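You operate a simulated robot arm through the tools that you are given. There is no shell and no other tool. Be economical: measure what you need, move in short steps, check, and stop when the job is done.

Carry out the task below with a simulated robot arm. There is one attempt and no reset: what you move stays moved.

JOB
Sand the roof offcut's shiny patch matt, then slide the carton stop out.
Fine: sanding block back on the bench; slacken the stop screw before you slide the stop; screw tight again after.
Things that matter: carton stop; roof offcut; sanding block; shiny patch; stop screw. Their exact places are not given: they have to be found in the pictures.

It is judged by the outcome, as a careful person would: the job done as asked, and still so three seconds after it is handed in. It fails if anything else is knocked over, pushed out of place, dropped, spilled or broken.

ROBOT AND FRAMES
A 6-joint arm with a fingered hand, hanging from a carriage that runs on a rail from [-1443, -8] to [1037, 6] (x, y) and turns from -367 to 320 degrees about z. Base frame: it is fixed where the carriage stands at the start and does not move with it; the origin is on the floor, on the carriage's upright axis, x ahead of it, y to its left, z up; the surface under the hand at the start is at about z = 850. Readings come in mm, degrees, newtons and seconds.
With the tool pointing down near the work surface it reaches from about 100 to 620 mm from the robot's upright axis, wherever it stands. Its first joint turns from -166.0 to 166.0 degrees. Places, roughly: carton stop [700, -400, 900]; shiny patch [800, -300, 900]; stop screw [600, -400, 900]. Payload 4 kg.
The tool frame sits at the grasp point between the pads (the TCP): z along the fingers, y along the line on which they close. The tips reach 29 mm beyond it. Largest opening 100 mm; the body of the gripper starts 34 mm behind the TCP. The gripper is a hand of 5 fingers: y runs from the thumb to the fingers, the wrist lies at [-15, -114, -189] in the tool frame.
Orientation is told as [roll, pitch, yaw] about the base's x, y, z axes, in that order, counted from this pose: with the fingers straight down and the wrist toward the robot, the tool's x, y and z point along [0, 1, 0], [1, 0, 0] and [0, 0, -1] of the base frame.

CONTROLS
- The arm moves only by the tool arm_command. Its argument "moves" is a list of rows, each an object of numbers (a shift or turn left out is 0): "dx", "dy", "dz": the shift along the tool's x, y, z in mm; "rx", "ry", "rz": the turn, a rotation vector about the tool's x, y, z in degrees. In form: [{"dx": .., "dy": .., "dz": .., "rx": .., "ry": .., "rz": ..}, ...]. A call has 1 to 12 rows; each row shifts and turns the commanded pose from where the row before left it, along the tool's axes as they then stand. Each row takes 0.2 s and may step no farther than 50 mm and 8.6 degrees from the row before; otherwise, the whole call is refused. Where a pose cannot be reached the arm comes as near as it can. A force on the tool above 40 N (or 10 N above the force at the start of the call, whichever is more), or a blocked arm, ends the call early, and 0.2 s more pass. In this call time passes only in rows, and 0.2 s behind the last. It gives the time, the measured TCP pose, the force on the tool (base axes), the opening and the grip force at its end, in the units of the frame above (readings bear some noise), with the torque about the TCP (base axes, N m) and any sound that the robot's microphone picked up, and new pictures: "show" is both (left out), scene, wrist or none.
- Cameras (640 x 400 px; columns grow to the right, rows downward): "scene" is now at [247.3, -42.7, 1792]; the picture's right is [-0.65, -0.76, 0.00], its down [-0.66, 0.57, -0.48] and it looks along [0.37, -0.32, -0.87] (base axes); focal length 275 px, centre (320, 200). "wrist" rides on the gripper at [66, -86, -121] in the tool frame; the picture's right is [-0.76, 0.31, -0.58], its down [-0.59, -0.70, 0.40] and it looks along [-0.28, 0.64, 0.71] (tool axes); focal length 247 px, centre (320, 200).
- raise_lower(by): slides the trunk up (or, below 0, down) by that many mm; the arm and the scene camera ride with it, the base frame stays. It gives what a move gives, with no picture.
- roll_base(legs): drives the robot by 1 to 6 legs, each [ahead, left, turn to the left] in mm, mm and degrees, along the robot's own axes; the way and the turn of a leg run together, so that a leg with both is an arc; at most 1500 mm and 180 degrees a leg. The arm and the cameras ride along, it lands a little off, and it stops where it bumps. It keeps to its track: a leg is cut to what the track allows. It gives what a move gives, and a new picture of the scene camera.
- set_fingers(index, middle, ring, little, thumb_bend, thumb_turn): sets how far each is bent, from 0 (flat) to 1 (curled in); at 0.3 the hand is open as for a grip, at 0.7 the pads meet at the TCP. One left out holds its place. A second passes; each finger stops where it meets its share of the squeeze, and holds until it gets a number again. It is the only way to open and close the hand. It gives what a move gives, with no picture; readings hold the bend of each and the force on index, middle, ring, little, thumb and palm. thumb_turn goes from beside the hand (0) to across from the fingers (1), as for a grip.
- turn_head(pan, tilt): turns the head with the scene camera to pan (to the left, within 155 degrees either way) and tilt (down, from -29 to 69), counted from straight ahead of the robot. It gives what a move gives, and a new picture of the scene camera.
- locate(camera, pixels): there is no depth. For up to 12 entries [column, row, z] of the newest picture of that camera ("zoom" is the newest enlarged one), the place [x, y] in the base frame at which the ray of that pixel passes the height z, good to about 2 mm. No time passes.
- inspect(camera, box): a new picture of the part [left, top, right, bottom] of that camera's present view, enlarged. No time passes.
- finish_job(): hands the job in; it is judged then, once.

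Keep the steps short. Do not move on a guess: measure, check each grasp and each placing, and mend mistakes. In all there are 80 turns and 260 pictures (those below and enlarged ones count). Leave the gripper open and the arm clear of the work at the hand-in unless told otherwise, and finish with a single line.

The tools are called after "Emit:" as name(argument=value, ...) on one line, values as JSON. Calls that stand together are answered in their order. arm_command: Moves the arm, as the interface text tells. Its arguments: {"type":"object","properties":{"moves":{"type":"array","items":{"type":"object","properties":{"dx":{"type":"number"},"dy":{"type":"number"},"dz":{"type":"number"},"rx":{"type":"number"},"ry":{"type":"number"},"rz":{"type":"number"}}}},"show":{"type":"string","enum":["both","scene","wrist","none"]}},"required":["moves"]} The other tools are called the same way: raise_lower (by) slides the trunk up or down; set_fingers (index, middle, ring, little, thumb_bend, thumb_turn) moves the fingers one by one; roll_base (legs) drives the base; turn_head (pan, tilt) turns the head that bears the scene camera; locate (camera, pixels) gives the place at which the rays of pixels pass given heights; inspect (camera, box) takes an enlarged picture of a part of a camera's view; finish_job () hands the job in.

At the start:

```text
t: 0.0
tcp_pos: [577.2, -325.5, 1257.3]
tcp_rot: [0.0, -0.1, 0.0]
force: [0.5, -0.6, -0.4]
wrist_torque: [0.01, -0.01, 0.03]
finger_gap: 99.9
gripper_force: 0.1
shape: jaw
bend: [0.3, 0.3, 0.3, 0.3, 0.3, 0.98]
finger forces: [0.0, 0.0, 0.1, 0.0, 0.0, 0.0]
trunk travel left (down, up): [-522.0, 78.0]
robot x, y, heading: [0.2, 0.5, 0.0]
head pan, tilt: [-40.8, 61.0]
```

scene: 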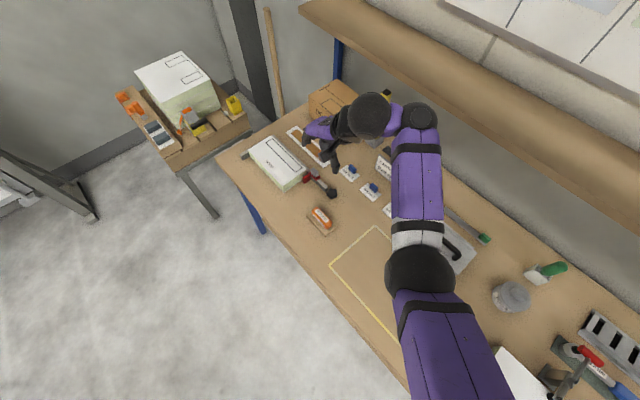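
wrist: 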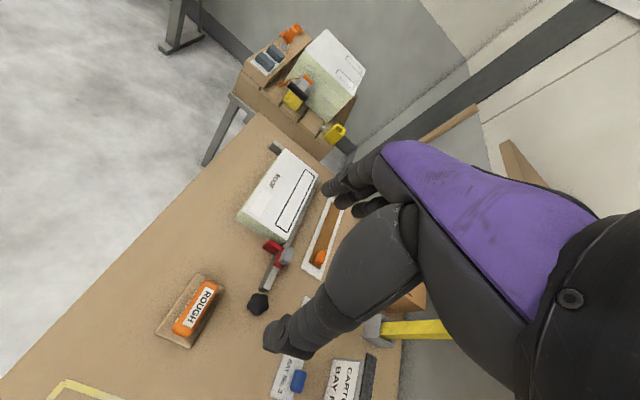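

I'll start by enlarging the workbench views to identify the items.

Emit:
inspect(camera="scene", box=[220, 80, 420, 250])

Emit:
inspect(camera="wrist", box=[140, 120, 420, 400])

Emit:
inspect(camera="scene", box=[420, 180, 640, 400])

```text
2.35 times, centred on (320, 165) of scene
```

zoom: 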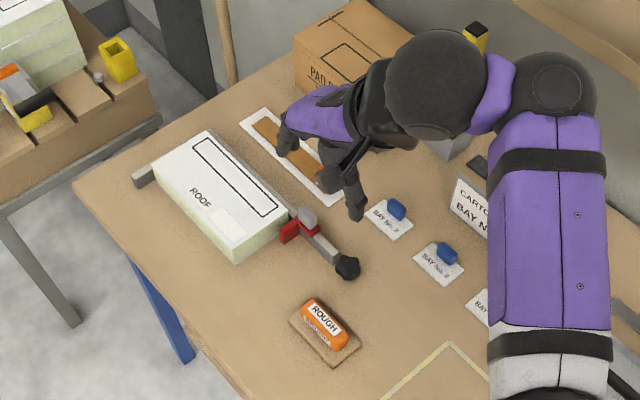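

```text
1.43 times, centred on (280, 260) of wrist
```

zoom: 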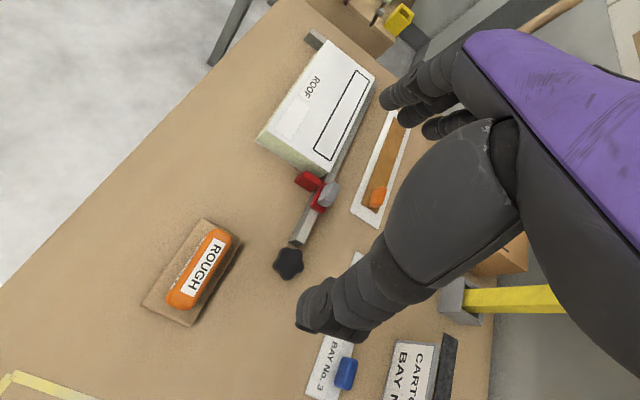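

```text
1.82 times, centred on (530, 290) of scene
```

zoom: 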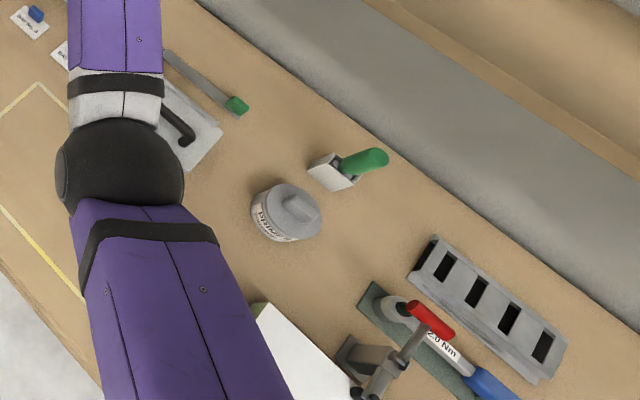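

Locating the main candidates: ROOF block, red stop on the bar, black star knob, ROUGH block and the brown slot, in the scene view.

Emit:
inspect(camera="scene", box=[240, 120, 350, 240])

Emit:
locate(camera="scene", pixels=[[278, 163, 920], [312, 178, 880], [332, 193, 870], [321, 219, 870], [305, 145, 850], [345, 173, 850], [370, 190, 850], [249, 145, 900], [270, 138, 900], [305, 170, 900], [287, 190, 900], [385, 170, 870]])

```text
3.33 times, centred on (295, 180) of scene
```

zoom: 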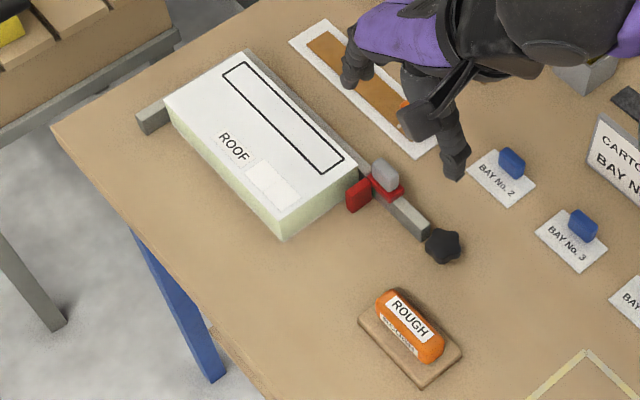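

```text
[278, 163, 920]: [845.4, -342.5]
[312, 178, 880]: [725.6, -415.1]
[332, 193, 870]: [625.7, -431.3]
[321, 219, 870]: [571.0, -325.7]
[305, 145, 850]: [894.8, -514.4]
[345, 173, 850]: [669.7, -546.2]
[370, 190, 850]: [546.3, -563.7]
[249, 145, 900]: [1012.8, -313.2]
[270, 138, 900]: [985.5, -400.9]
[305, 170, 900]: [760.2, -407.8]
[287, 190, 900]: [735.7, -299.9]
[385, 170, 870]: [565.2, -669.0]
```

Emit:
inspect(camera="wrist", box=[150, 260, 240, 350])

Emit:
inspect(camera="wrist", box=[220, 130, 350, 320])

Emit:
inspect(camera="scene", box=[300, 195, 345, 240])

```text
4.44 times, centred on (195, 305) of wrist
```

zoom: 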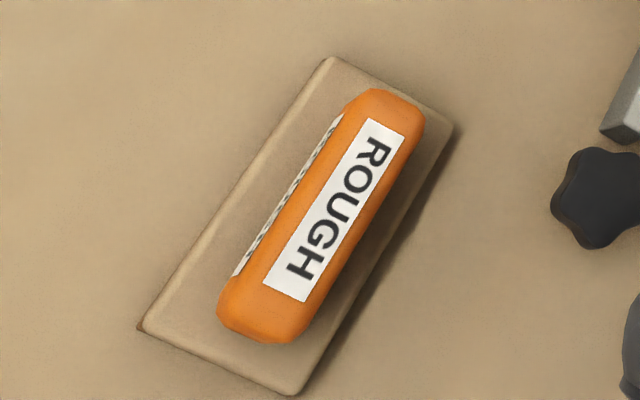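

```text
2.11 times, centred on (285, 225) of wrist
```

zoom: 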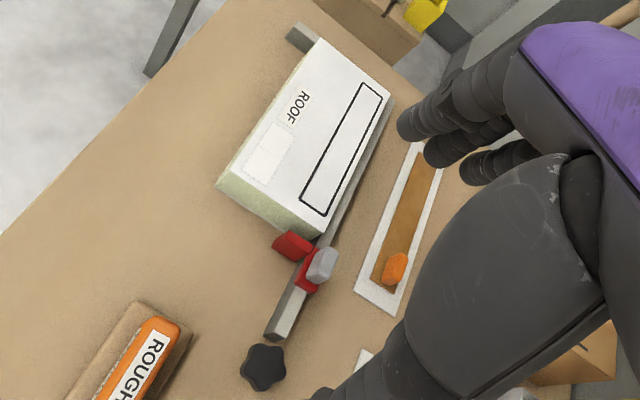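

```text
8.89 times, centred on (322, 218) of scene
```

zoom: 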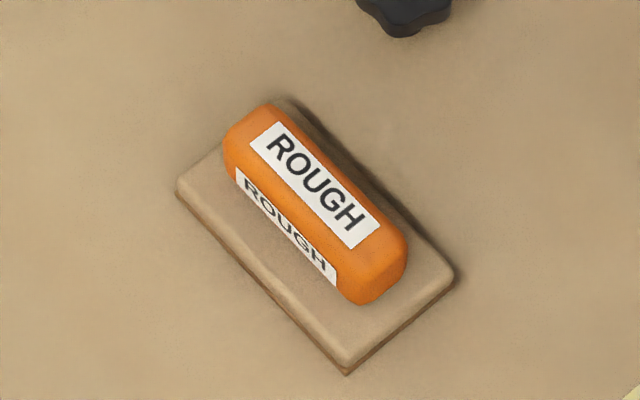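

The red stop sits on the bar at about (725,-415), with a black star knob near (625,-431). The roof offcut is out of reach from here, so I'll roll the carriage 350 mm ahead. The hand stays at z 1257, clear of everything.

Emit:
roll_base(legs=[[350, 0, 0]])

```text
t: 2.3
tcp_pos: [932.7, -323.0, 1256.5]
tcp_rot: [0.1, 0.0, 0.0]
force: [0.4, -0.3, -0.6]
wrist_torque: [0.03, 0.0, 0.0]
finger_gap: 99.9
gripper_force: 0.1
shape: jaw
bend: [0.3, 0.3, 0.3, 0.3, 0.3, 0.98]
finger forces: [0.1, 0.0, 0.1, 0.1, 0.0, 0.0]
trunk travel left (down, up): [-522.0, 78.0]
robot x, y, heading: [357.7, 2.6, 0.1]
head pan, tilt: [-40.8, 61.0]
```

scene: 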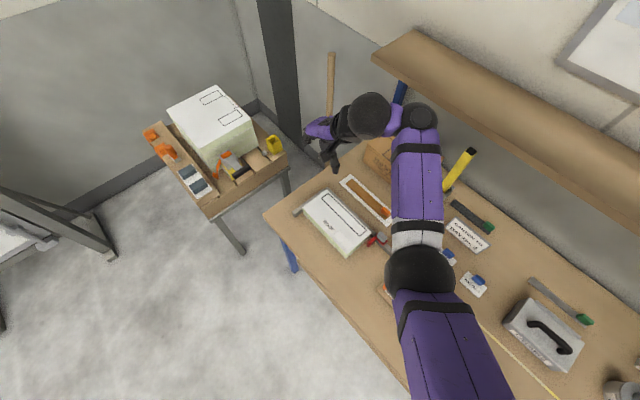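

I'll swing the hand +y out of the view (still high) and pan the head onto the work.

Emit:
arm_command(moves=[{"dx": 50}, {"dx": 50}, {"dx": 50}, {"dx": 50}, {"dx": 50}], show="none")

Emit:
turn_head(pan=-75, tilt=62)

```text
t: 3.5
tcp_pos: [966.9, -83.6, 1233.1]
tcp_rot: [0.0, -0.1, -0.1]
force: [-0.3, -1.0, 0.3]
wrist_torque: [0.01, -0.03, 0.01]
finger_gap: 99.9
gripper_force: 0.1
shape: jaw
bend: [0.3, 0.3, 0.3, 0.3, 0.3, 0.98]
finger forces: [0.0, 0.1, 0.0, 0.0, 0.1, 0.0]
out of reach, approached as far as the arm can: row 1, 2, 3, 4
trunk travel left (down, up): [-522.0, 78.0]
robot x, y, heading: [356.4, 0.6, -0.1]
head pan, tilt: [-40.8, 61.0]
```

```text
t: 4.5
tcp_pos: [966.9, -84.7, 1233.3]
tcp_rot: [0.0, 0.0, -0.1]
force: [0.0, 0.7, -0.6]
wrist_torque: [0.03, 0.0, -0.02]
finger_gap: 99.8
gripper_force: 0.0
shape: jaw
bend: [0.3, 0.3, 0.3, 0.3, 0.3, 0.98]
finger forces: [0.0, 0.0, 0.1, 0.0, 0.0, 0.0]
trunk travel left (down, up): [-522.0, 78.0]
robot x, y, heading: [353.9, 0.1, -0.2]
head pan, tilt: [-75.0, 62.0]
```

scene: 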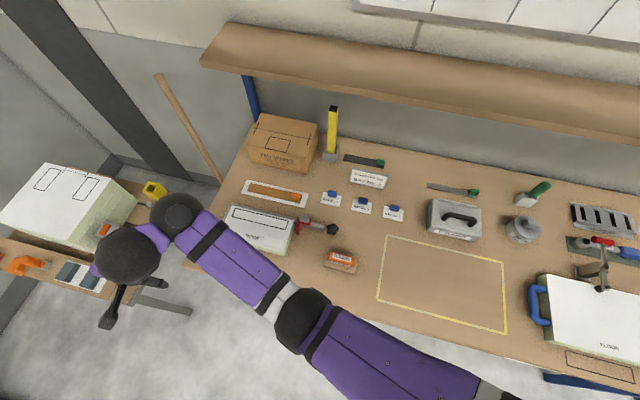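

Emit:
inspect(camera="scene", box=[200, 160, 420, 290])

Emit:
inspect(camera="scene", box=[280, 205, 350, 250])

Emit:
locate(camera="scene", pixels=[[332, 229, 870], [301, 227, 890], [306, 221, 900], [341, 260, 850], [228, 206, 920], [292, 230, 920], [283, 254, 850], [240, 243, 920], [249, 191, 850], [300, 200, 850]])

```text
2.91 times, centred on (310, 225) of scene
```

zoom: 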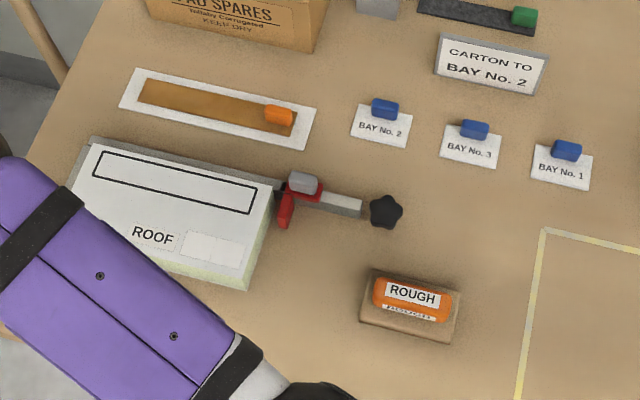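

```text
8.89 times, centred on (315, 228) of scene
```

zoom: 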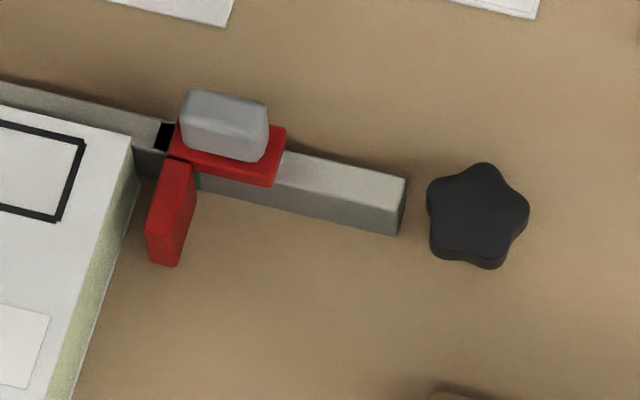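

```text
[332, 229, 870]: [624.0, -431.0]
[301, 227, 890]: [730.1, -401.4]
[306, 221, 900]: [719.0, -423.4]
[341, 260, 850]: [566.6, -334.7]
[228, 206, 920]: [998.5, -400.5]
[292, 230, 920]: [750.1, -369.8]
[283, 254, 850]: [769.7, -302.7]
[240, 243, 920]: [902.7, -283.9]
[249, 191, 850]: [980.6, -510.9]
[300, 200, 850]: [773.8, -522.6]
```

Closer views of the sanding block and the shiny patch to measure them.

Emit:
inspect(camera="scene", box=[230, 200, 310, 260])

Emit:
inspect(camera="scene", box=[316, 242, 366, 276])

```text
6.67 times, centred on (270, 230) of scene
```

zoom: 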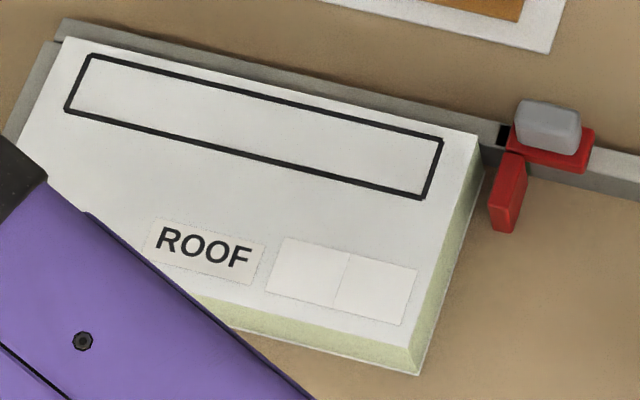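

```text
11.76 times, centred on (341, 259) of scene
```

zoom: 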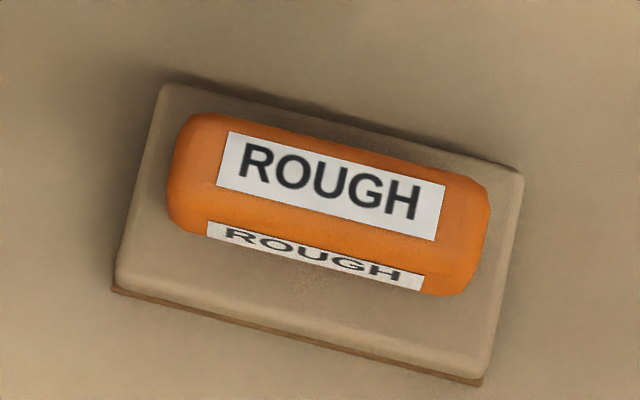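

Emit:
locate(camera="zoom", pixels=[[112, 290, 850], [482, 385, 850], [163, 85, 865], [524, 175, 865], [230, 133, 895], [447, 185, 895], [435, 240, 895], [217, 185, 895], [170, 225, 870], [480, 295, 870]])

Emit:
inspect(camera="scene", box=[230, 200, 310, 260])

```text
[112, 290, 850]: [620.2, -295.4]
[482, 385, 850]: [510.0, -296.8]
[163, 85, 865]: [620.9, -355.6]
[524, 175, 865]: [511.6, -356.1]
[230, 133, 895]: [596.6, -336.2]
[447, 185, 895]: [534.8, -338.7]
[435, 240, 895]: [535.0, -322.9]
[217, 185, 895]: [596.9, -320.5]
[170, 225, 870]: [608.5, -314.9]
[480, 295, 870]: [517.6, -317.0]
```

```text
6.67 times, centred on (270, 230) of scene
```

zoom: 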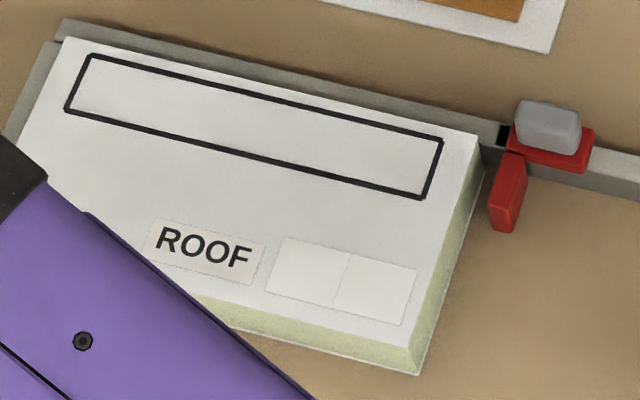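

Emit:
locate(camera="zoom", pixels=[[420, 375, 850], [408, 345, 870], [408, 345, 880], [408, 345, 890], [408, 345, 900], [270, 293, 880], [402, 325, 880], [417, 268, 880], [285, 238, 880], [478, 135, 880], [62, 38, 880], [350, 255, 880]])

```text
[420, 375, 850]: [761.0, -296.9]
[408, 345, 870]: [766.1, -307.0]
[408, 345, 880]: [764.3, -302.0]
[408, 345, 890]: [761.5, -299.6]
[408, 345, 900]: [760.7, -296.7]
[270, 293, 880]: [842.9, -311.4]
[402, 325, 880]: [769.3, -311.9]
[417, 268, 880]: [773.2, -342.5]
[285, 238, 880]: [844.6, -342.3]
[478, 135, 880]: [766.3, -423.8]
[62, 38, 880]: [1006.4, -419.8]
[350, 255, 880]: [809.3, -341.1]
```

Measured: sanding block centre ≈(566,-326), long axis along x, handle about 92×35 mm. Patch spans x 768–842, y −310…−342, on the roof top at z ≈888. I'll bring the hand back over the bench, high up, then yaw it −90°.

Emit:
arm_command(moves=[{"dx": -24, "dy": -40}, {"dx": -24, "dy": -40}, {"dx": -24, "dy": -40}, {"dx": -24, "dy": -40}, {"dx": -24, "dy": -40}, {"dx": -24, "dy": -40}, {"dx": -24, "dy": -40}, {"dx": -24, "dy": -40}, {"dx": -24, "dy": -40}, {"dx": -24, "dy": -40}], show="none")

Emit:
arm_command(moves=[{"rz": 8.2}, {"rz": 8.2}, {"rz": 8.2}, {"rz": 8.2}, {"rz": 8.2}, {"rz": 8.2}, {"rz": 8.2}, {"rz": 8.2}, {"rz": 8.2}, {"rz": 8.2}, {"rz": 8}])

```text
t: 6.7
tcp_pos: [690.2, -330.4, 1049.5]
tcp_rot: [-0.2, 0.0, -0.1]
force: [0.3, 0.8, -0.9]
wrist_torque: [-0.04, 0.02, -0.02]
finger_gap: 99.9
gripper_force: 0.0
shape: jaw
bend: [0.3, 0.3, 0.3, 0.3, 0.3, 0.98]
finger forces: [0.0, 0.0, 0.2, 0.0, 0.0, 0.1]
out of reach, approached as far as the arm can: row 1, 2, 3, 4, 5, 6, 7, 8, 9, 10
trunk travel left (down, up): [-522.0, 78.0]
robot x, y, heading: [356.2, 1.2, 0.0]
head pan, tilt: [-75.0, 62.0]
```

```text
t: 9.1
tcp_pos: [692.8, -334.8, 1045.5]
tcp_rot: [0.0, 0.1, -90.1]
force: [0.0, -0.3, 0.2]
wrist_torque: [0.0, -0.01, -0.02]
finger_gap: 99.7
gripper_force: 0.0
shape: jaw
bend: [0.3, 0.3, 0.3, 0.3, 0.3, 0.98]
finger forces: [0.0, 0.0, 0.0, 0.0, 0.0, 0.1]
trunk travel left (down, up): [-522.0, 78.0]
robot x, y, heading: [357.3, -1.4, -0.1]
head pan, tilt: [-75.0, 62.0]
```

scene: 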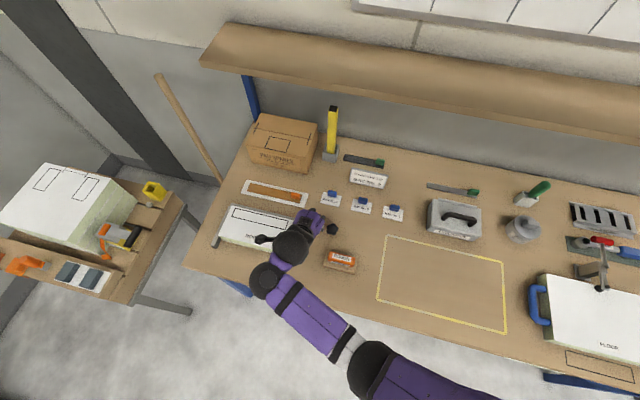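
wrist: 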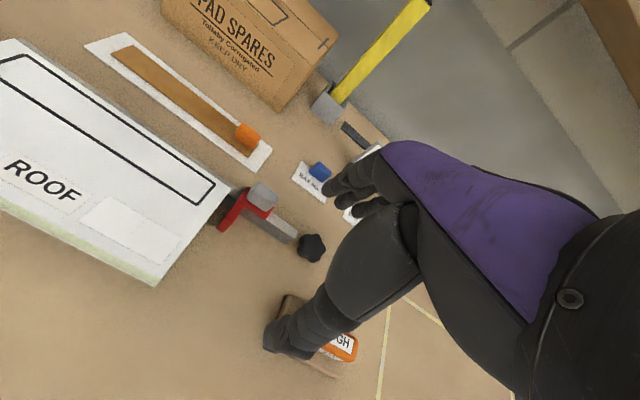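

Emit:
inspect(camera="wrist", box=[200, 160, 340, 270])

Emit:
inspect(camera="wrist", box=[60, 160, 220, 290])

```text
3.64 times, centred on (270, 215) of wrist
```

zoom: 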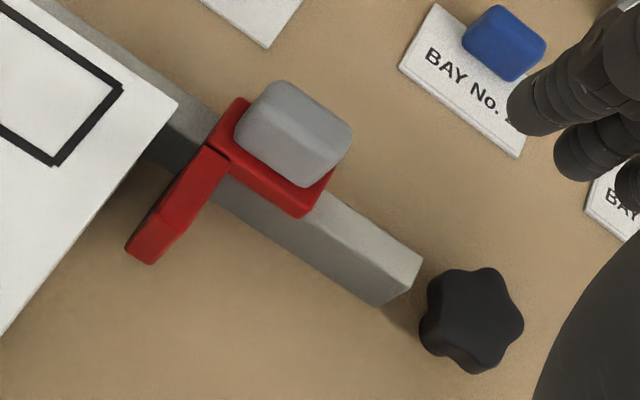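

```text
3.08 times, centred on (140, 225) of wrist
```

zoom: 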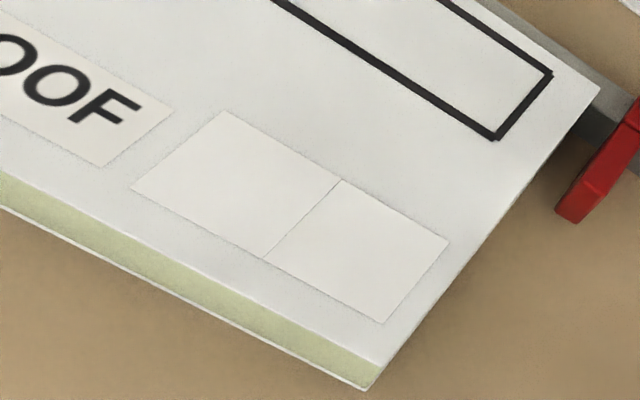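

The stop (red with a grey top) is on the rail, and a vertical star knob stands at the rail's end. Next, the hand goes above the sanding block's handle.

Emit:
arm_command(moves=[{"dx": -42, "dy": -3}, {"dx": -42, "dy": -3}, {"dx": -43, "dy": -3}, {"dz": 40}, {"dz": 40}])

```text
t: 10.3
tcp_pos: [564.9, -325.5, 965.5]
tcp_rot: [0.0, 0.1, -90.0]
force: [0.7, -0.2, -0.1]
wrist_torque: [0.03, 0.01, -0.01]
finger_gap: 99.7
gripper_force: 0.0
shape: jaw
bend: [0.3, 0.3, 0.3, 0.3, 0.3, 0.98]
finger forces: [0.1, 0.1, 0.0, 0.1, 0.0, 0.0]
out of reach, approached as far as the arm can: row 1
trunk travel left (down, up): [-522.0, 78.0]
robot x, y, heading: [354.4, 0.9, -0.0]
head pan, tilt: [-75.0, 62.0]
```

scene: 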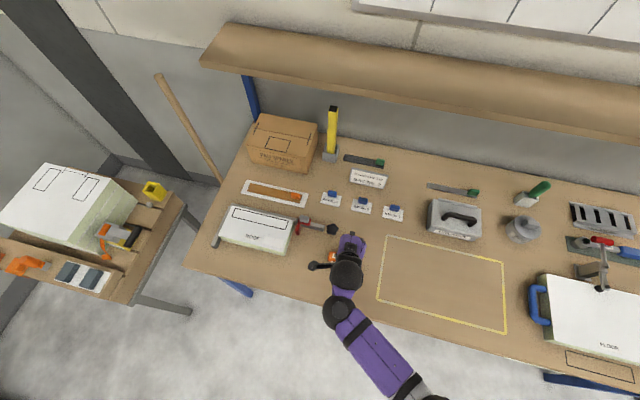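
wrist: 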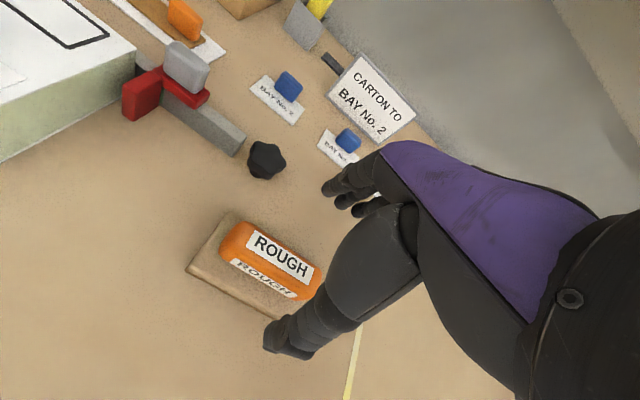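

The handle lies under the opening. I'll go down to TCP z ≈ 905 so the tips end above the base plate.

Emit:
arm_command(moves=[{"dz": 20}, {"dz": 20}, {"dz": 18}])

```text
t: 11.1
tcp_pos: [565.9, -326.6, 905.0]
tcp_rot: [0.0, -0.1, -90.0]
force: [0.3, 0.2, 0.1]
wrist_torque: [-0.05, -0.01, -0.02]
finger_gap: 99.9
gripper_force: 0.0
shape: jaw
bend: [0.3, 0.3, 0.3, 0.3, 0.3, 0.98]
finger forces: [0.0, 0.1, 0.0, 0.0, 0.0, 0.0]
trunk travel left (down, up): [-522.0, 78.0]
robot x, y, heading: [352.7, 1.3, 0.1]
head pan, tilt: [-75.0, 62.0]
```

scene: 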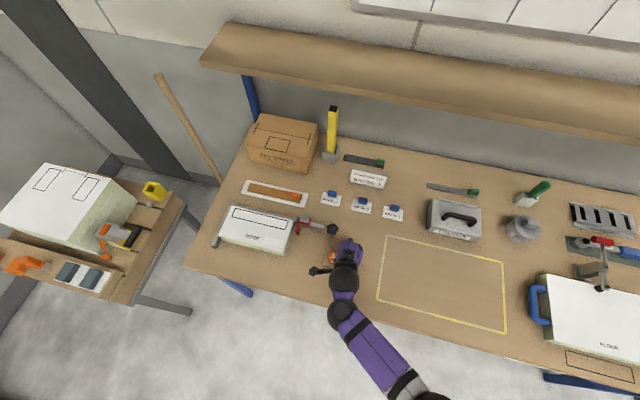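
wrist: 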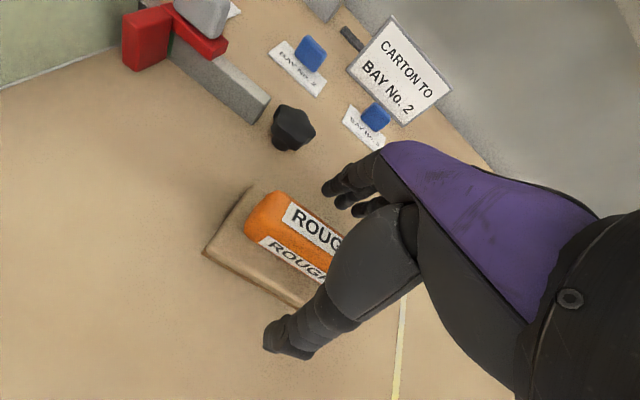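

Closing the hand gradually on the handle.

Emit:
set_fingers(index=0.6, middle=0.6, ring=0.6, little=0.6, thumb_bend=0.6)

Emit:
inspect(camera="wrist", box=[180, 100, 420, 380])

```text
t: 12.1
tcp_pos: [565.0, -326.0, 905.5]
tcp_rot: [0.1, 0.0, -89.9]
force: [0.8, -0.7, -0.7]
wrist_torque: [-0.02, -0.02, -0.01]
finger_gap: 28.3
gripper_force: 1.5
shape: fingers
bend: [0.59, 0.59, 0.59, 0.6, 0.59, 0.98]
finger forces: [0.6, 0.5, 0.2, 0.1, 1.1, 0.1]
trunk travel left (down, up): [-522.0, 78.0]
robot x, y, heading: [354.5, 4.0, 0.2]
head pan, tilt: [-75.0, 62.0]
```

```text
1.43 times, centred on (300, 240) of wrist
```

zoom: 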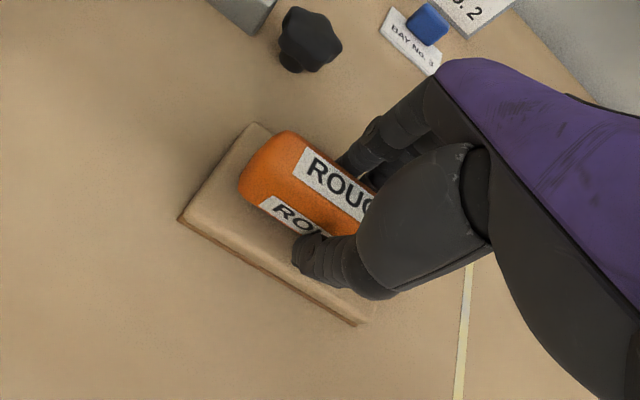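

Both sides are touching (gap 28 mm). Next I squeeze firmly and lift a little to test the grip.

Emit:
set_fingers(index=0.8, middle=0.8, ring=0.8, little=0.8, thumb_bend=0.8)

Emit:
arm_command(moves=[{"dz": -10}, {"dz": -20}])

```text
t: 13.1
tcp_pos: [566.1, -326.4, 905.7]
tcp_rot: [0.0, 0.0, -90.1]
force: [0.2, 0.0, 3.5]
wrist_torque: [0.15, -0.21, 0.1]
finger_gap: 24.8
gripper_force: 20.8
shape: fingers
bend: [0.74, 0.73, 0.77, 0.8, 0.62, 0.92]
finger forces: [10.8, 4.6, 4.6, 0.7, 20.6, 0.0]
trunk travel left (down, up): [-522.0, 78.0]
robot x, y, heading: [351.5, 2.7, 0.0]
head pan, tilt: [-75.0, 62.0]
```

```text
t: 13.7
tcp_pos: [564.0, -326.8, 937.0]
tcp_rot: [0.0, 0.0, -90.1]
force: [0.0, -0.6, -2.6]
wrist_torque: [-0.01, -0.02, 0.01]
finger_gap: 25.1
gripper_force: 20.3
shape: fingers
bend: [0.74, 0.73, 0.78, 0.8, 0.62, 0.92]
finger forces: [10.8, 4.7, 4.4, 0.4, 20.7, 0.0]
trunk travel left (down, up): [-522.0, 78.0]
robot x, y, heading: [354.1, 1.2, -0.1]
head pan, tilt: [-75.0, 62.0]
```

scene: 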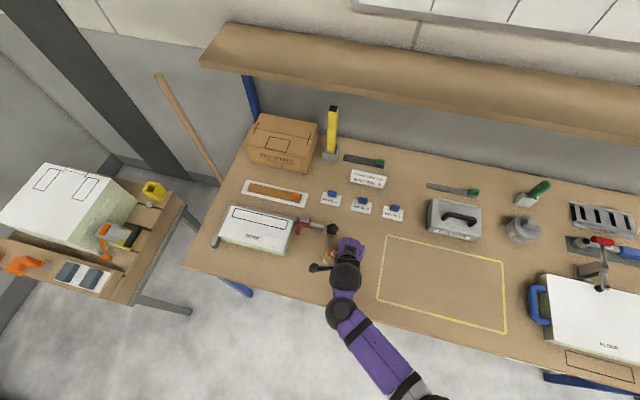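
wrist: 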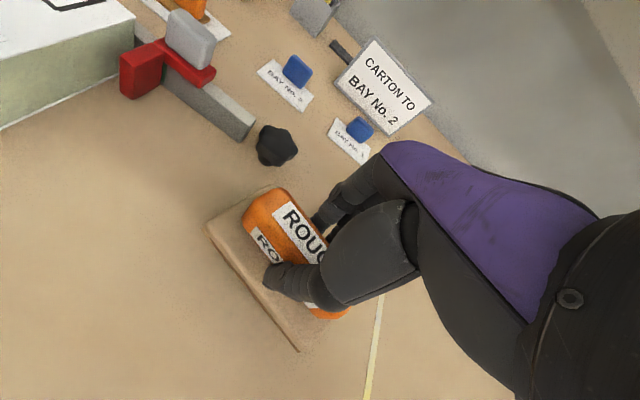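

Held (2.6 N weight). Lifting further and inspecting the block's attitude.

Emit:
arm_command(moves=[{"dz": -30}, {"dz": -30}], show="wrist")

Emit:
inspect(camera="wrist", box=[180, 100, 420, 380])

Emit:
inspect(camera="scene", box=[290, 210, 400, 300])

```text
t: 14.3
tcp_pos: [566.1, -325.8, 996.6]
tcp_rot: [0.0, 0.1, -90.0]
force: [-0.1, -0.5, -2.5]
wrist_torque: [0.01, 0.05, 0.0]
finger_gap: 24.9
gripper_force: 19.9
shape: fingers
bend: [0.74, 0.73, 0.78, 0.8, 0.62, 0.92]
finger forces: [10.5, 4.7, 4.4, 0.4, 20.5, 0.1]
trunk travel left (down, up): [-522.0, 78.0]
robot x, y, heading: [355.4, 4.9, -0.0]
head pan, tilt: [-75.0, 62.0]
```

wrist: 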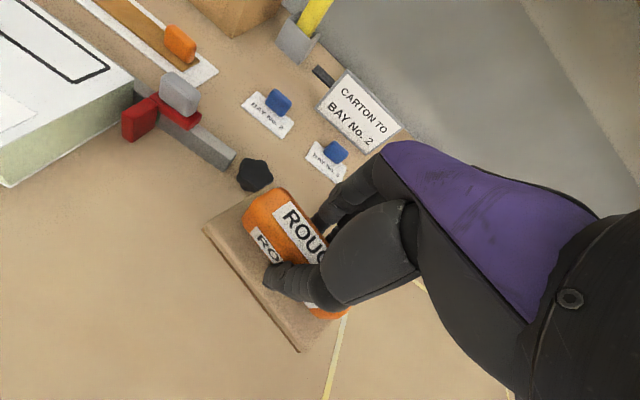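

```text
1.43 times, centred on (300, 240) of wrist
```

zoom: 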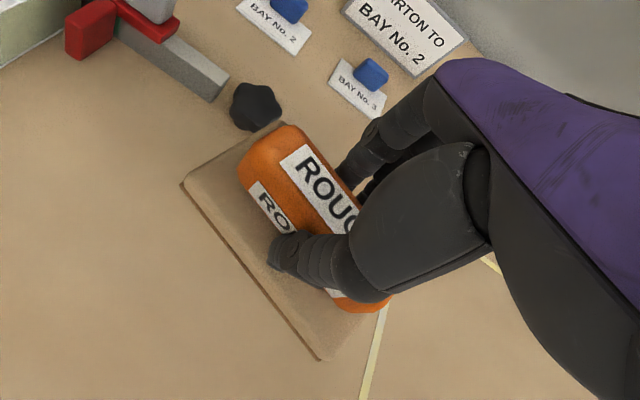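

```text
4.44 times, centred on (345, 255) of scene
```

zoom: 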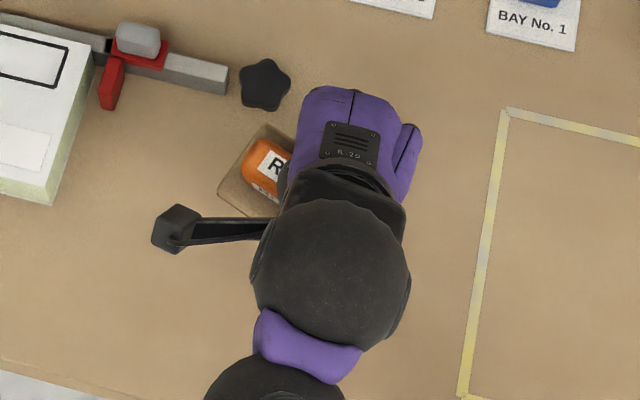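

Emit:
locate(camera="zoom", pixels=[[218, 195, 955], [262, 128, 955]])

Emit:
locate(camera="wrist", pixels=[[203, 229, 955], [297, 350, 955], [250, 195, 955]])

```text
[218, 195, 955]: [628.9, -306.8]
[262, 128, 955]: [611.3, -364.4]
```

```text
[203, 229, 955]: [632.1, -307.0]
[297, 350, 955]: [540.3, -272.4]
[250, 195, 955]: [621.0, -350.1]
```

The block has yawed about −18° in the hand. I'll carry it over the patch, then counter-rotate by +18°.

Emit:
arm_command(moves=[{"dx": 40}, {"dx": 40}, {"dx": 40}, {"dx": 40}, {"dx": 40}, {"dx": 39, "dy": 10}, {"rz": -6}, {"rz": -6}, {"rz": -6}])

Emit:
inspect(camera="wrist", box=[80, 60, 420, 380])

```text
t: 16.3
tcp_pos: [804.9, -336.1, 996.4]
tcp_rot: [0.0, 0.0, -71.9]
force: [-0.3, -1.1, -2.2]
wrist_torque: [-0.04, 0.01, -0.01]
finger_gap: 24.4
gripper_force: 19.9
shape: fingers
bend: [0.74, 0.73, 0.78, 0.8, 0.62, 0.92]
finger forces: [10.4, 4.9, 4.3, 0.3, 20.1, 0.1]
trunk travel left (down, up): [-522.0, 78.0]
robot x, y, heading: [356.1, 1.6, 0.1]
head pan, tilt: [-75.0, 62.0]
```

scene: 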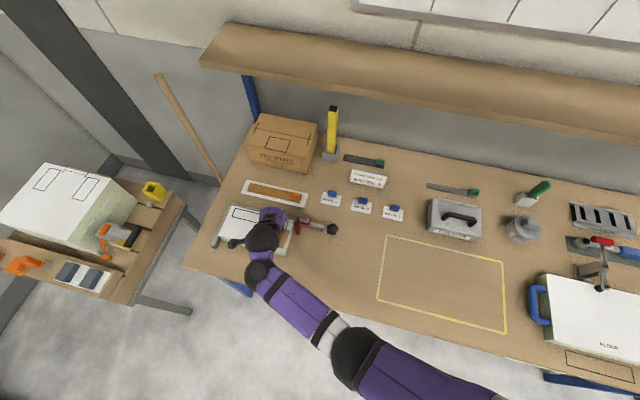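
wrist: 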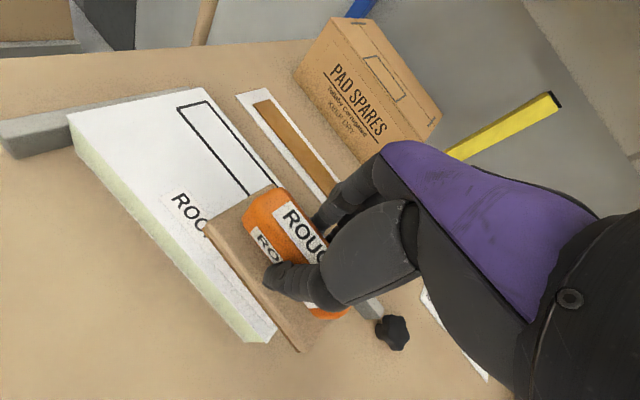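

```text
1.25 times, centred on (250, 220) of wrist
```

zoom: 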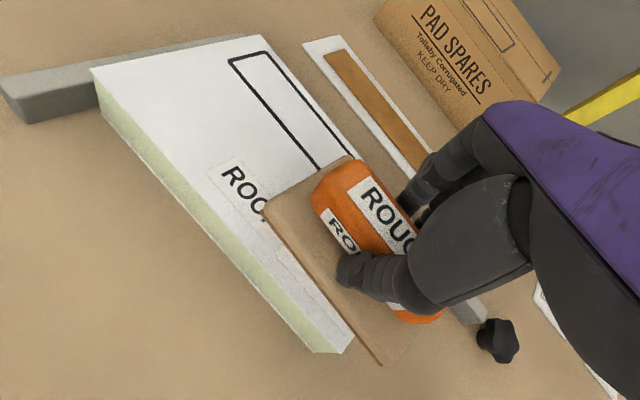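

Aligned. Going down towards the patch, slowly near contact.

Emit:
arm_command(moves=[{"dz": 20}, {"dz": 15}, {"dz": 8}, {"dz": 3}, {"dz": 2}], show="wrist")

```text
t: 17.5
tcp_pos: [806.4, -338.5, 950.9]
tcp_rot: [0.2, -0.3, -72.1]
force: [-6.5, -3.8, 25.4]
wrist_torque: [0.84, -0.02, 0.27]
finger_gap: 24.5
gripper_force: 26.1
shape: fingers
bend: [0.74, 0.73, 0.78, 0.8, 0.63, 0.92]
finger forces: [10.8, 5.3, 6.8, 2.1, 26.0, 0.0]
trunk travel left (down, up): [-522.0, 78.0]
robot x, y, heading: [357.8, 4.3, -0.4]
head pan, tilt: [-75.0, 62.0]
```

wrist: 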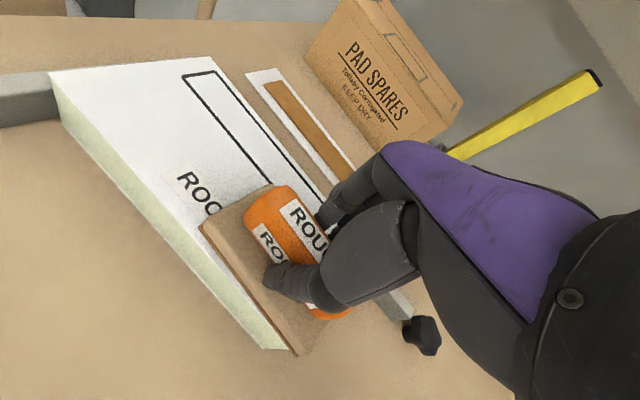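

Contact at TCP z≈951 (25 N). I ease off 1 mm and try small strokes along x while watching the offcut.

Emit:
arm_command(moves=[{"dz": -1}, {"dx": -9.5, "dy": -3.1}, {"dx": -9.5, "dy": -3.1}, {"dx": 9.5, "dy": 3.1}, {"dx": 9.5, "dy": 3.1}], show="wrist")

```text
t: 18.7
tcp_pos: [805.0, -338.3, 950.1]
tcp_rot: [0.1, -0.1, -72.1]
force: [-7.2, -0.3, 25.9]
wrist_torque: [0.82, -0.07, 0.17]
finger_gap: 25.1
gripper_force: 27.7
shape: fingers
bend: [0.74, 0.74, 0.79, 0.8, 0.65, 0.91]
finger forces: [11.7, 5.9, 5.7, 0.0, 31.5, 0.0]
trunk travel left (down, up): [-522.0, 78.0]
robot x, y, heading: [353.6, 2.1, -0.2]
head pan, tilt: [-75.0, 62.0]
```

wrist: 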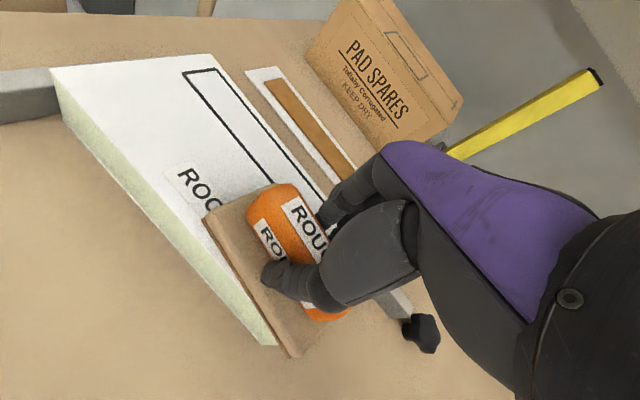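

The offcut stays put. Now more strokes, both ways about the centre, with a little sideways spread.

Emit:
arm_command(moves=[{"dx": 9.5, "dy": 3.1, "dz": -0.5}, {"dx": 9.5, "dy": 3.1}, {"dx": -14.3, "dy": -4.6}, {"dx": -14.3, "dy": -4.6}, {"dx": -9.5, "dy": -3.1}, {"dx": 14.3, "dy": 4.6}, {"dx": 14.3, "dy": 4.6}, {"dx": 9.5, "dy": 3.1}, {"dx": -14.3, "dy": -4.6}, {"dx": -14.3, "dy": -4.6}, {"dx": -9.5, "dy": -3.1}, {"dx": 19, "dy": 6.2}], show="wrist")

Emit:
arm_command(moves=[{"dx": 3.1, "dy": -9.5}, {"dx": -3.1, "dy": 9.5}, {"dx": 14.3, "dy": 4.6}, {"dx": -14.3, "dy": -4.6}, {"dx": -14.3, "dy": -4.6}, {"dx": 14.3, "dy": 4.6}, {"dz": -20}, {"dz": -30}], show="wrist")

Emit:
inspect(camera="wrist", box=[80, 60, 420, 380])

```text
t: 21.3
tcp_pos: [804.7, -339.3, 951.2]
tcp_rot: [0.0, 0.0, -72.1]
force: [-6.1, -2.1, 22.3]
wrist_torque: [0.74, 0.0, 0.15]
finger_gap: 25.0
gripper_force: 27.9
shape: fingers
bend: [0.74, 0.74, 0.79, 0.8, 0.64, 0.91]
finger forces: [11.9, 6.0, 5.3, 0.0, 32.7, 0.1]
trunk travel left (down, up): [-522.0, 78.0]
robot x, y, heading: [352.5, -1.0, -0.2]
head pan, tilt: [-75.0, 62.0]
```

wrist: 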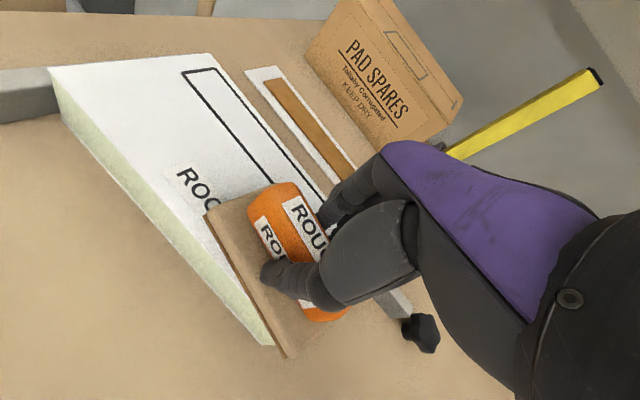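

```text
t: 23.1
tcp_pos: [804.9, -337.4, 998.4]
tcp_rot: [0.0, 0.1, -72.0]
force: [0.2, -0.6, -2.6]
wrist_torque: [-0.03, 0.01, -0.01]
finger_gap: 25.0
gripper_force: 19.3
shape: fingers
bend: [0.74, 0.74, 0.79, 0.8, 0.63, 0.91]
finger forces: [10.9, 5.3, 3.5, 0.1, 19.3, 0.0]
trunk travel left (down, up): [-522.0, 78.0]
robot x, y, heading: [355.2, 1.8, -0.2]
head pan, tilt: [-75.0, 62.0]
```

wrist: 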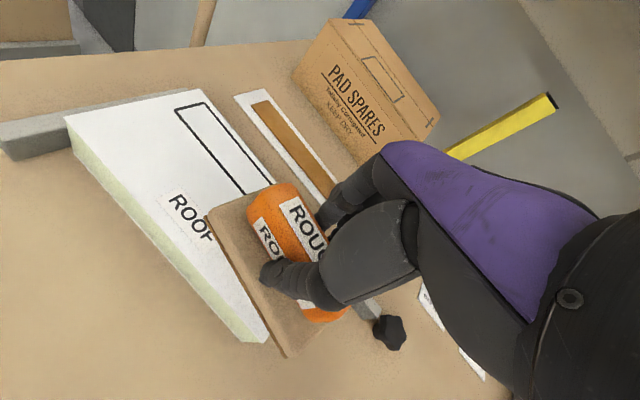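

```text
1.25 times, centred on (250, 220) of wrist
```

zoom: 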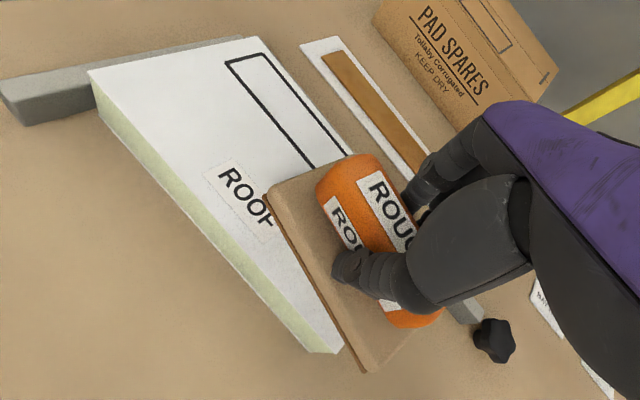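

I back off in −x to look at the patch before putting the block down.

Emit:
arm_command(moves=[{"dx": -38, "dy": -12.3}, {"dx": -38, "dy": -12.3}, {"dx": -38, "dy": -12.3}, {"dx": -38, "dy": -12.3}, {"dx": -38, "dy": -12.3}, {"dx": -38, "dy": -12.3}])

Emit:
inspect(camera="scene", box=[205, 190, 365, 300])

Emit:
inspect(camera="scene", box=[255, 225, 305, 260])

```text
t: 24.5
tcp_pos: [566.4, -335.5, 999.9]
tcp_rot: [0.1, 0.0, -72.1]
force: [0.7, -0.1, -1.8]
wrist_torque: [-0.02, 0.05, -0.03]
finger_gap: 25.1
gripper_force: 19.4
shape: fingers
bend: [0.74, 0.74, 0.79, 0.8, 0.63, 0.91]
finger forces: [10.8, 5.2, 3.5, 0.0, 19.0, 0.0]
trunk travel left (down, up): [-522.0, 78.0]
robot x, y, heading: [355.9, 1.5, 0.2]
head pan, tilt: [-75.0, 62.0]
```

scene: 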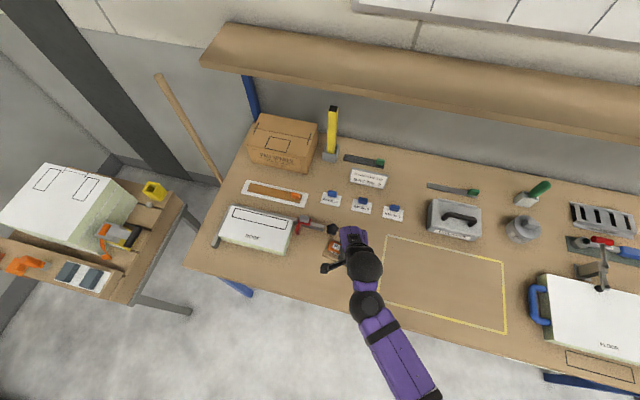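
wrist: 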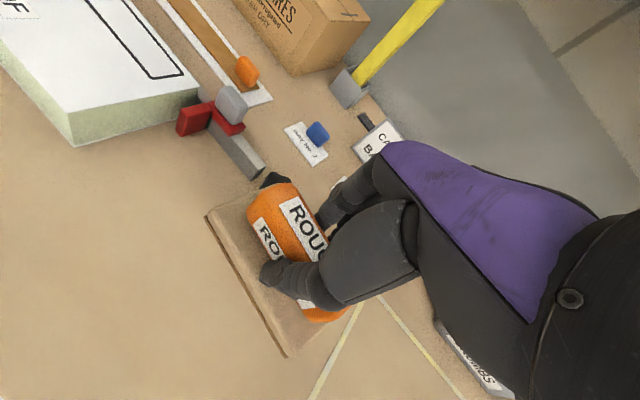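

```text
3.64 times, centred on (285, 245) of scene
```

zoom: 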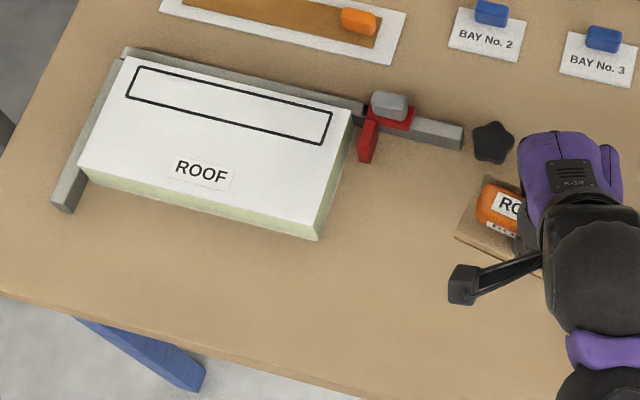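

```text
11.43 times, centred on (280, 242) of scene
```

zoom: 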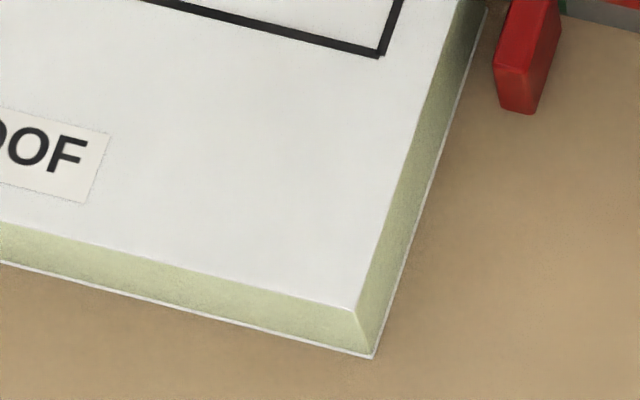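

The patch is uniformly matt now and the offcut is still in its L-fence. I'll check the block's attitude for setting it down.

Emit:
locate(camera="wrist", pixels=[[207, 217, 957], [285, 357, 957], [246, 190, 957]])

```text
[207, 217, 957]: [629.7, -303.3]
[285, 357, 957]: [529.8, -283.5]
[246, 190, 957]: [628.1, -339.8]
```

Block yaw is about −11°. I correct that, centre over its original spot and lower to just above the bench.

Emit:
arm_command(moves=[{"dx": -2.7, "dy": 3.9}, {"rz": -5}, {"rz": -5}, {"dz": 30}, {"dz": 30}, {"dz": 20}, {"dz": 7}])

```text
t: 26.1
tcp_pos: [562.9, -341.5, 912.3]
tcp_rot: [0.0, 0.0, -62.1]
force: [0.7, -0.5, -2.6]
wrist_torque: [-0.01, 0.02, 0.03]
finger_gap: 25.1
gripper_force: 19.8
shape: fingers
bend: [0.74, 0.74, 0.79, 0.8, 0.63, 0.91]
finger forces: [10.7, 5.3, 3.4, 0.1, 19.0, 0.0]
trunk travel left (down, up): [-522.0, 78.0]
robot x, y, heading: [358.5, 1.3, 0.1]
head pan, tilt: [-75.0, 62.0]
```

scene: 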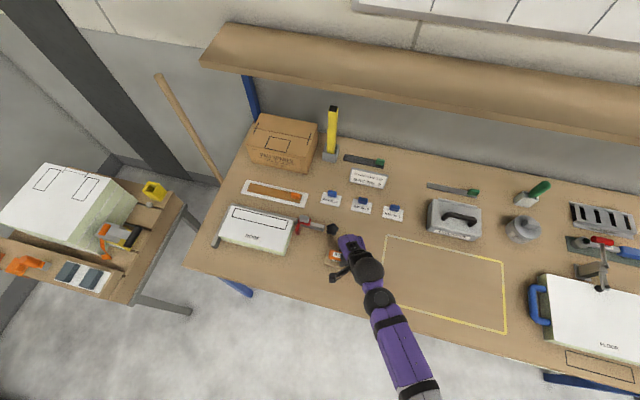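
wrist: 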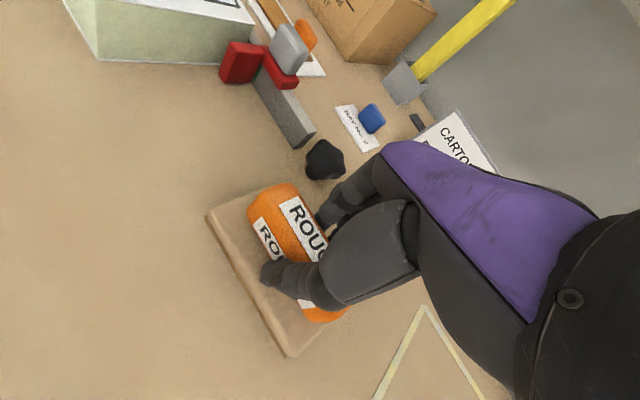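

Now the last few mm down until the load is taken.

Emit:
arm_command(moves=[{"dz": 2}, {"dz": 2}, {"dz": 1}, {"dz": 1}], show="none")

```text
t: 27.1
tcp_pos: [564.5, -342.7, 906.7]
tcp_rot: [0.0, 0.0, -62.1]
force: [0.1, 0.3, -1.7]
wrist_torque: [-0.02, -0.01, -0.03]
finger_gap: 24.8
gripper_force: 19.5
shape: fingers
bend: [0.74, 0.74, 0.79, 0.8, 0.63, 0.91]
finger forces: [10.7, 5.3, 3.4, 0.1, 19.0, 0.0]
trunk travel left (down, up): [-522.0, 78.0]
robot x, y, heading: [356.5, 2.4, 0.3]
head pan, tilt: [-75.0, 62.0]
```

Emit:
arm_command(moves=[{"dz": 1}, {"dz": 0.5}], show="none")

```text
t: 27.7
tcp_pos: [563.6, -342.4, 906.3]
tcp_rot: [0.0, 0.0, -62.0]
force: [0.3, 0.0, -1.1]
wrist_torque: [-0.04, 0.01, 0.0]
finger_gap: 24.9
gripper_force: 19.9
shape: fingers
bend: [0.74, 0.74, 0.79, 0.8, 0.63, 0.91]
finger forces: [10.7, 5.3, 3.3, 0.0, 19.0, 0.0]
trunk travel left (down, up): [-522.0, 78.0]
robot x, y, heading: [353.6, 1.0, 0.3]
head pan, tilt: [-75.0, 62.0]
```

Emit:
arm_command(moves=[{"dz": 0.8}, {"dz": 0.5}], show="none")

```text
t: 28.3
tcp_pos: [563.2, -342.7, 904.7]
tcp_rot: [-0.1, -0.1, -62.0]
force: [0.1, 0.4, -1.8]
wrist_torque: [-0.04, 0.01, 0.02]
finger_gap: 24.8
gripper_force: 19.0
shape: fingers
bend: [0.74, 0.74, 0.79, 0.8, 0.63, 0.91]
finger forces: [10.7, 5.3, 3.5, 0.0, 19.1, 0.0]
trunk travel left (down, up): [-522.0, 78.0]
robot x, y, heading: [356.7, 3.1, -0.0]
head pan, tilt: [-75.0, 62.0]
```

Emit:
arm_command(moves=[{"dz": 1}, {"dz": 1}], show="none")

```text
t: 28.9
tcp_pos: [564.4, -343.1, 903.0]
tcp_rot: [0.0, -0.1, -62.1]
force: [-1.7, 0.9, 0.3]
wrist_torque: [0.09, -0.03, 0.02]
finger_gap: 24.9
gripper_force: 19.5
shape: fingers
bend: [0.74, 0.74, 0.79, 0.8, 0.63, 0.91]
finger forces: [10.7, 5.2, 3.6, 0.0, 19.1, 0.0]
trunk travel left (down, up): [-522.0, 78.0]
robot x, y, heading: [354.2, 0.8, -0.1]
head pan, tilt: [-75.0, 62.0]
```

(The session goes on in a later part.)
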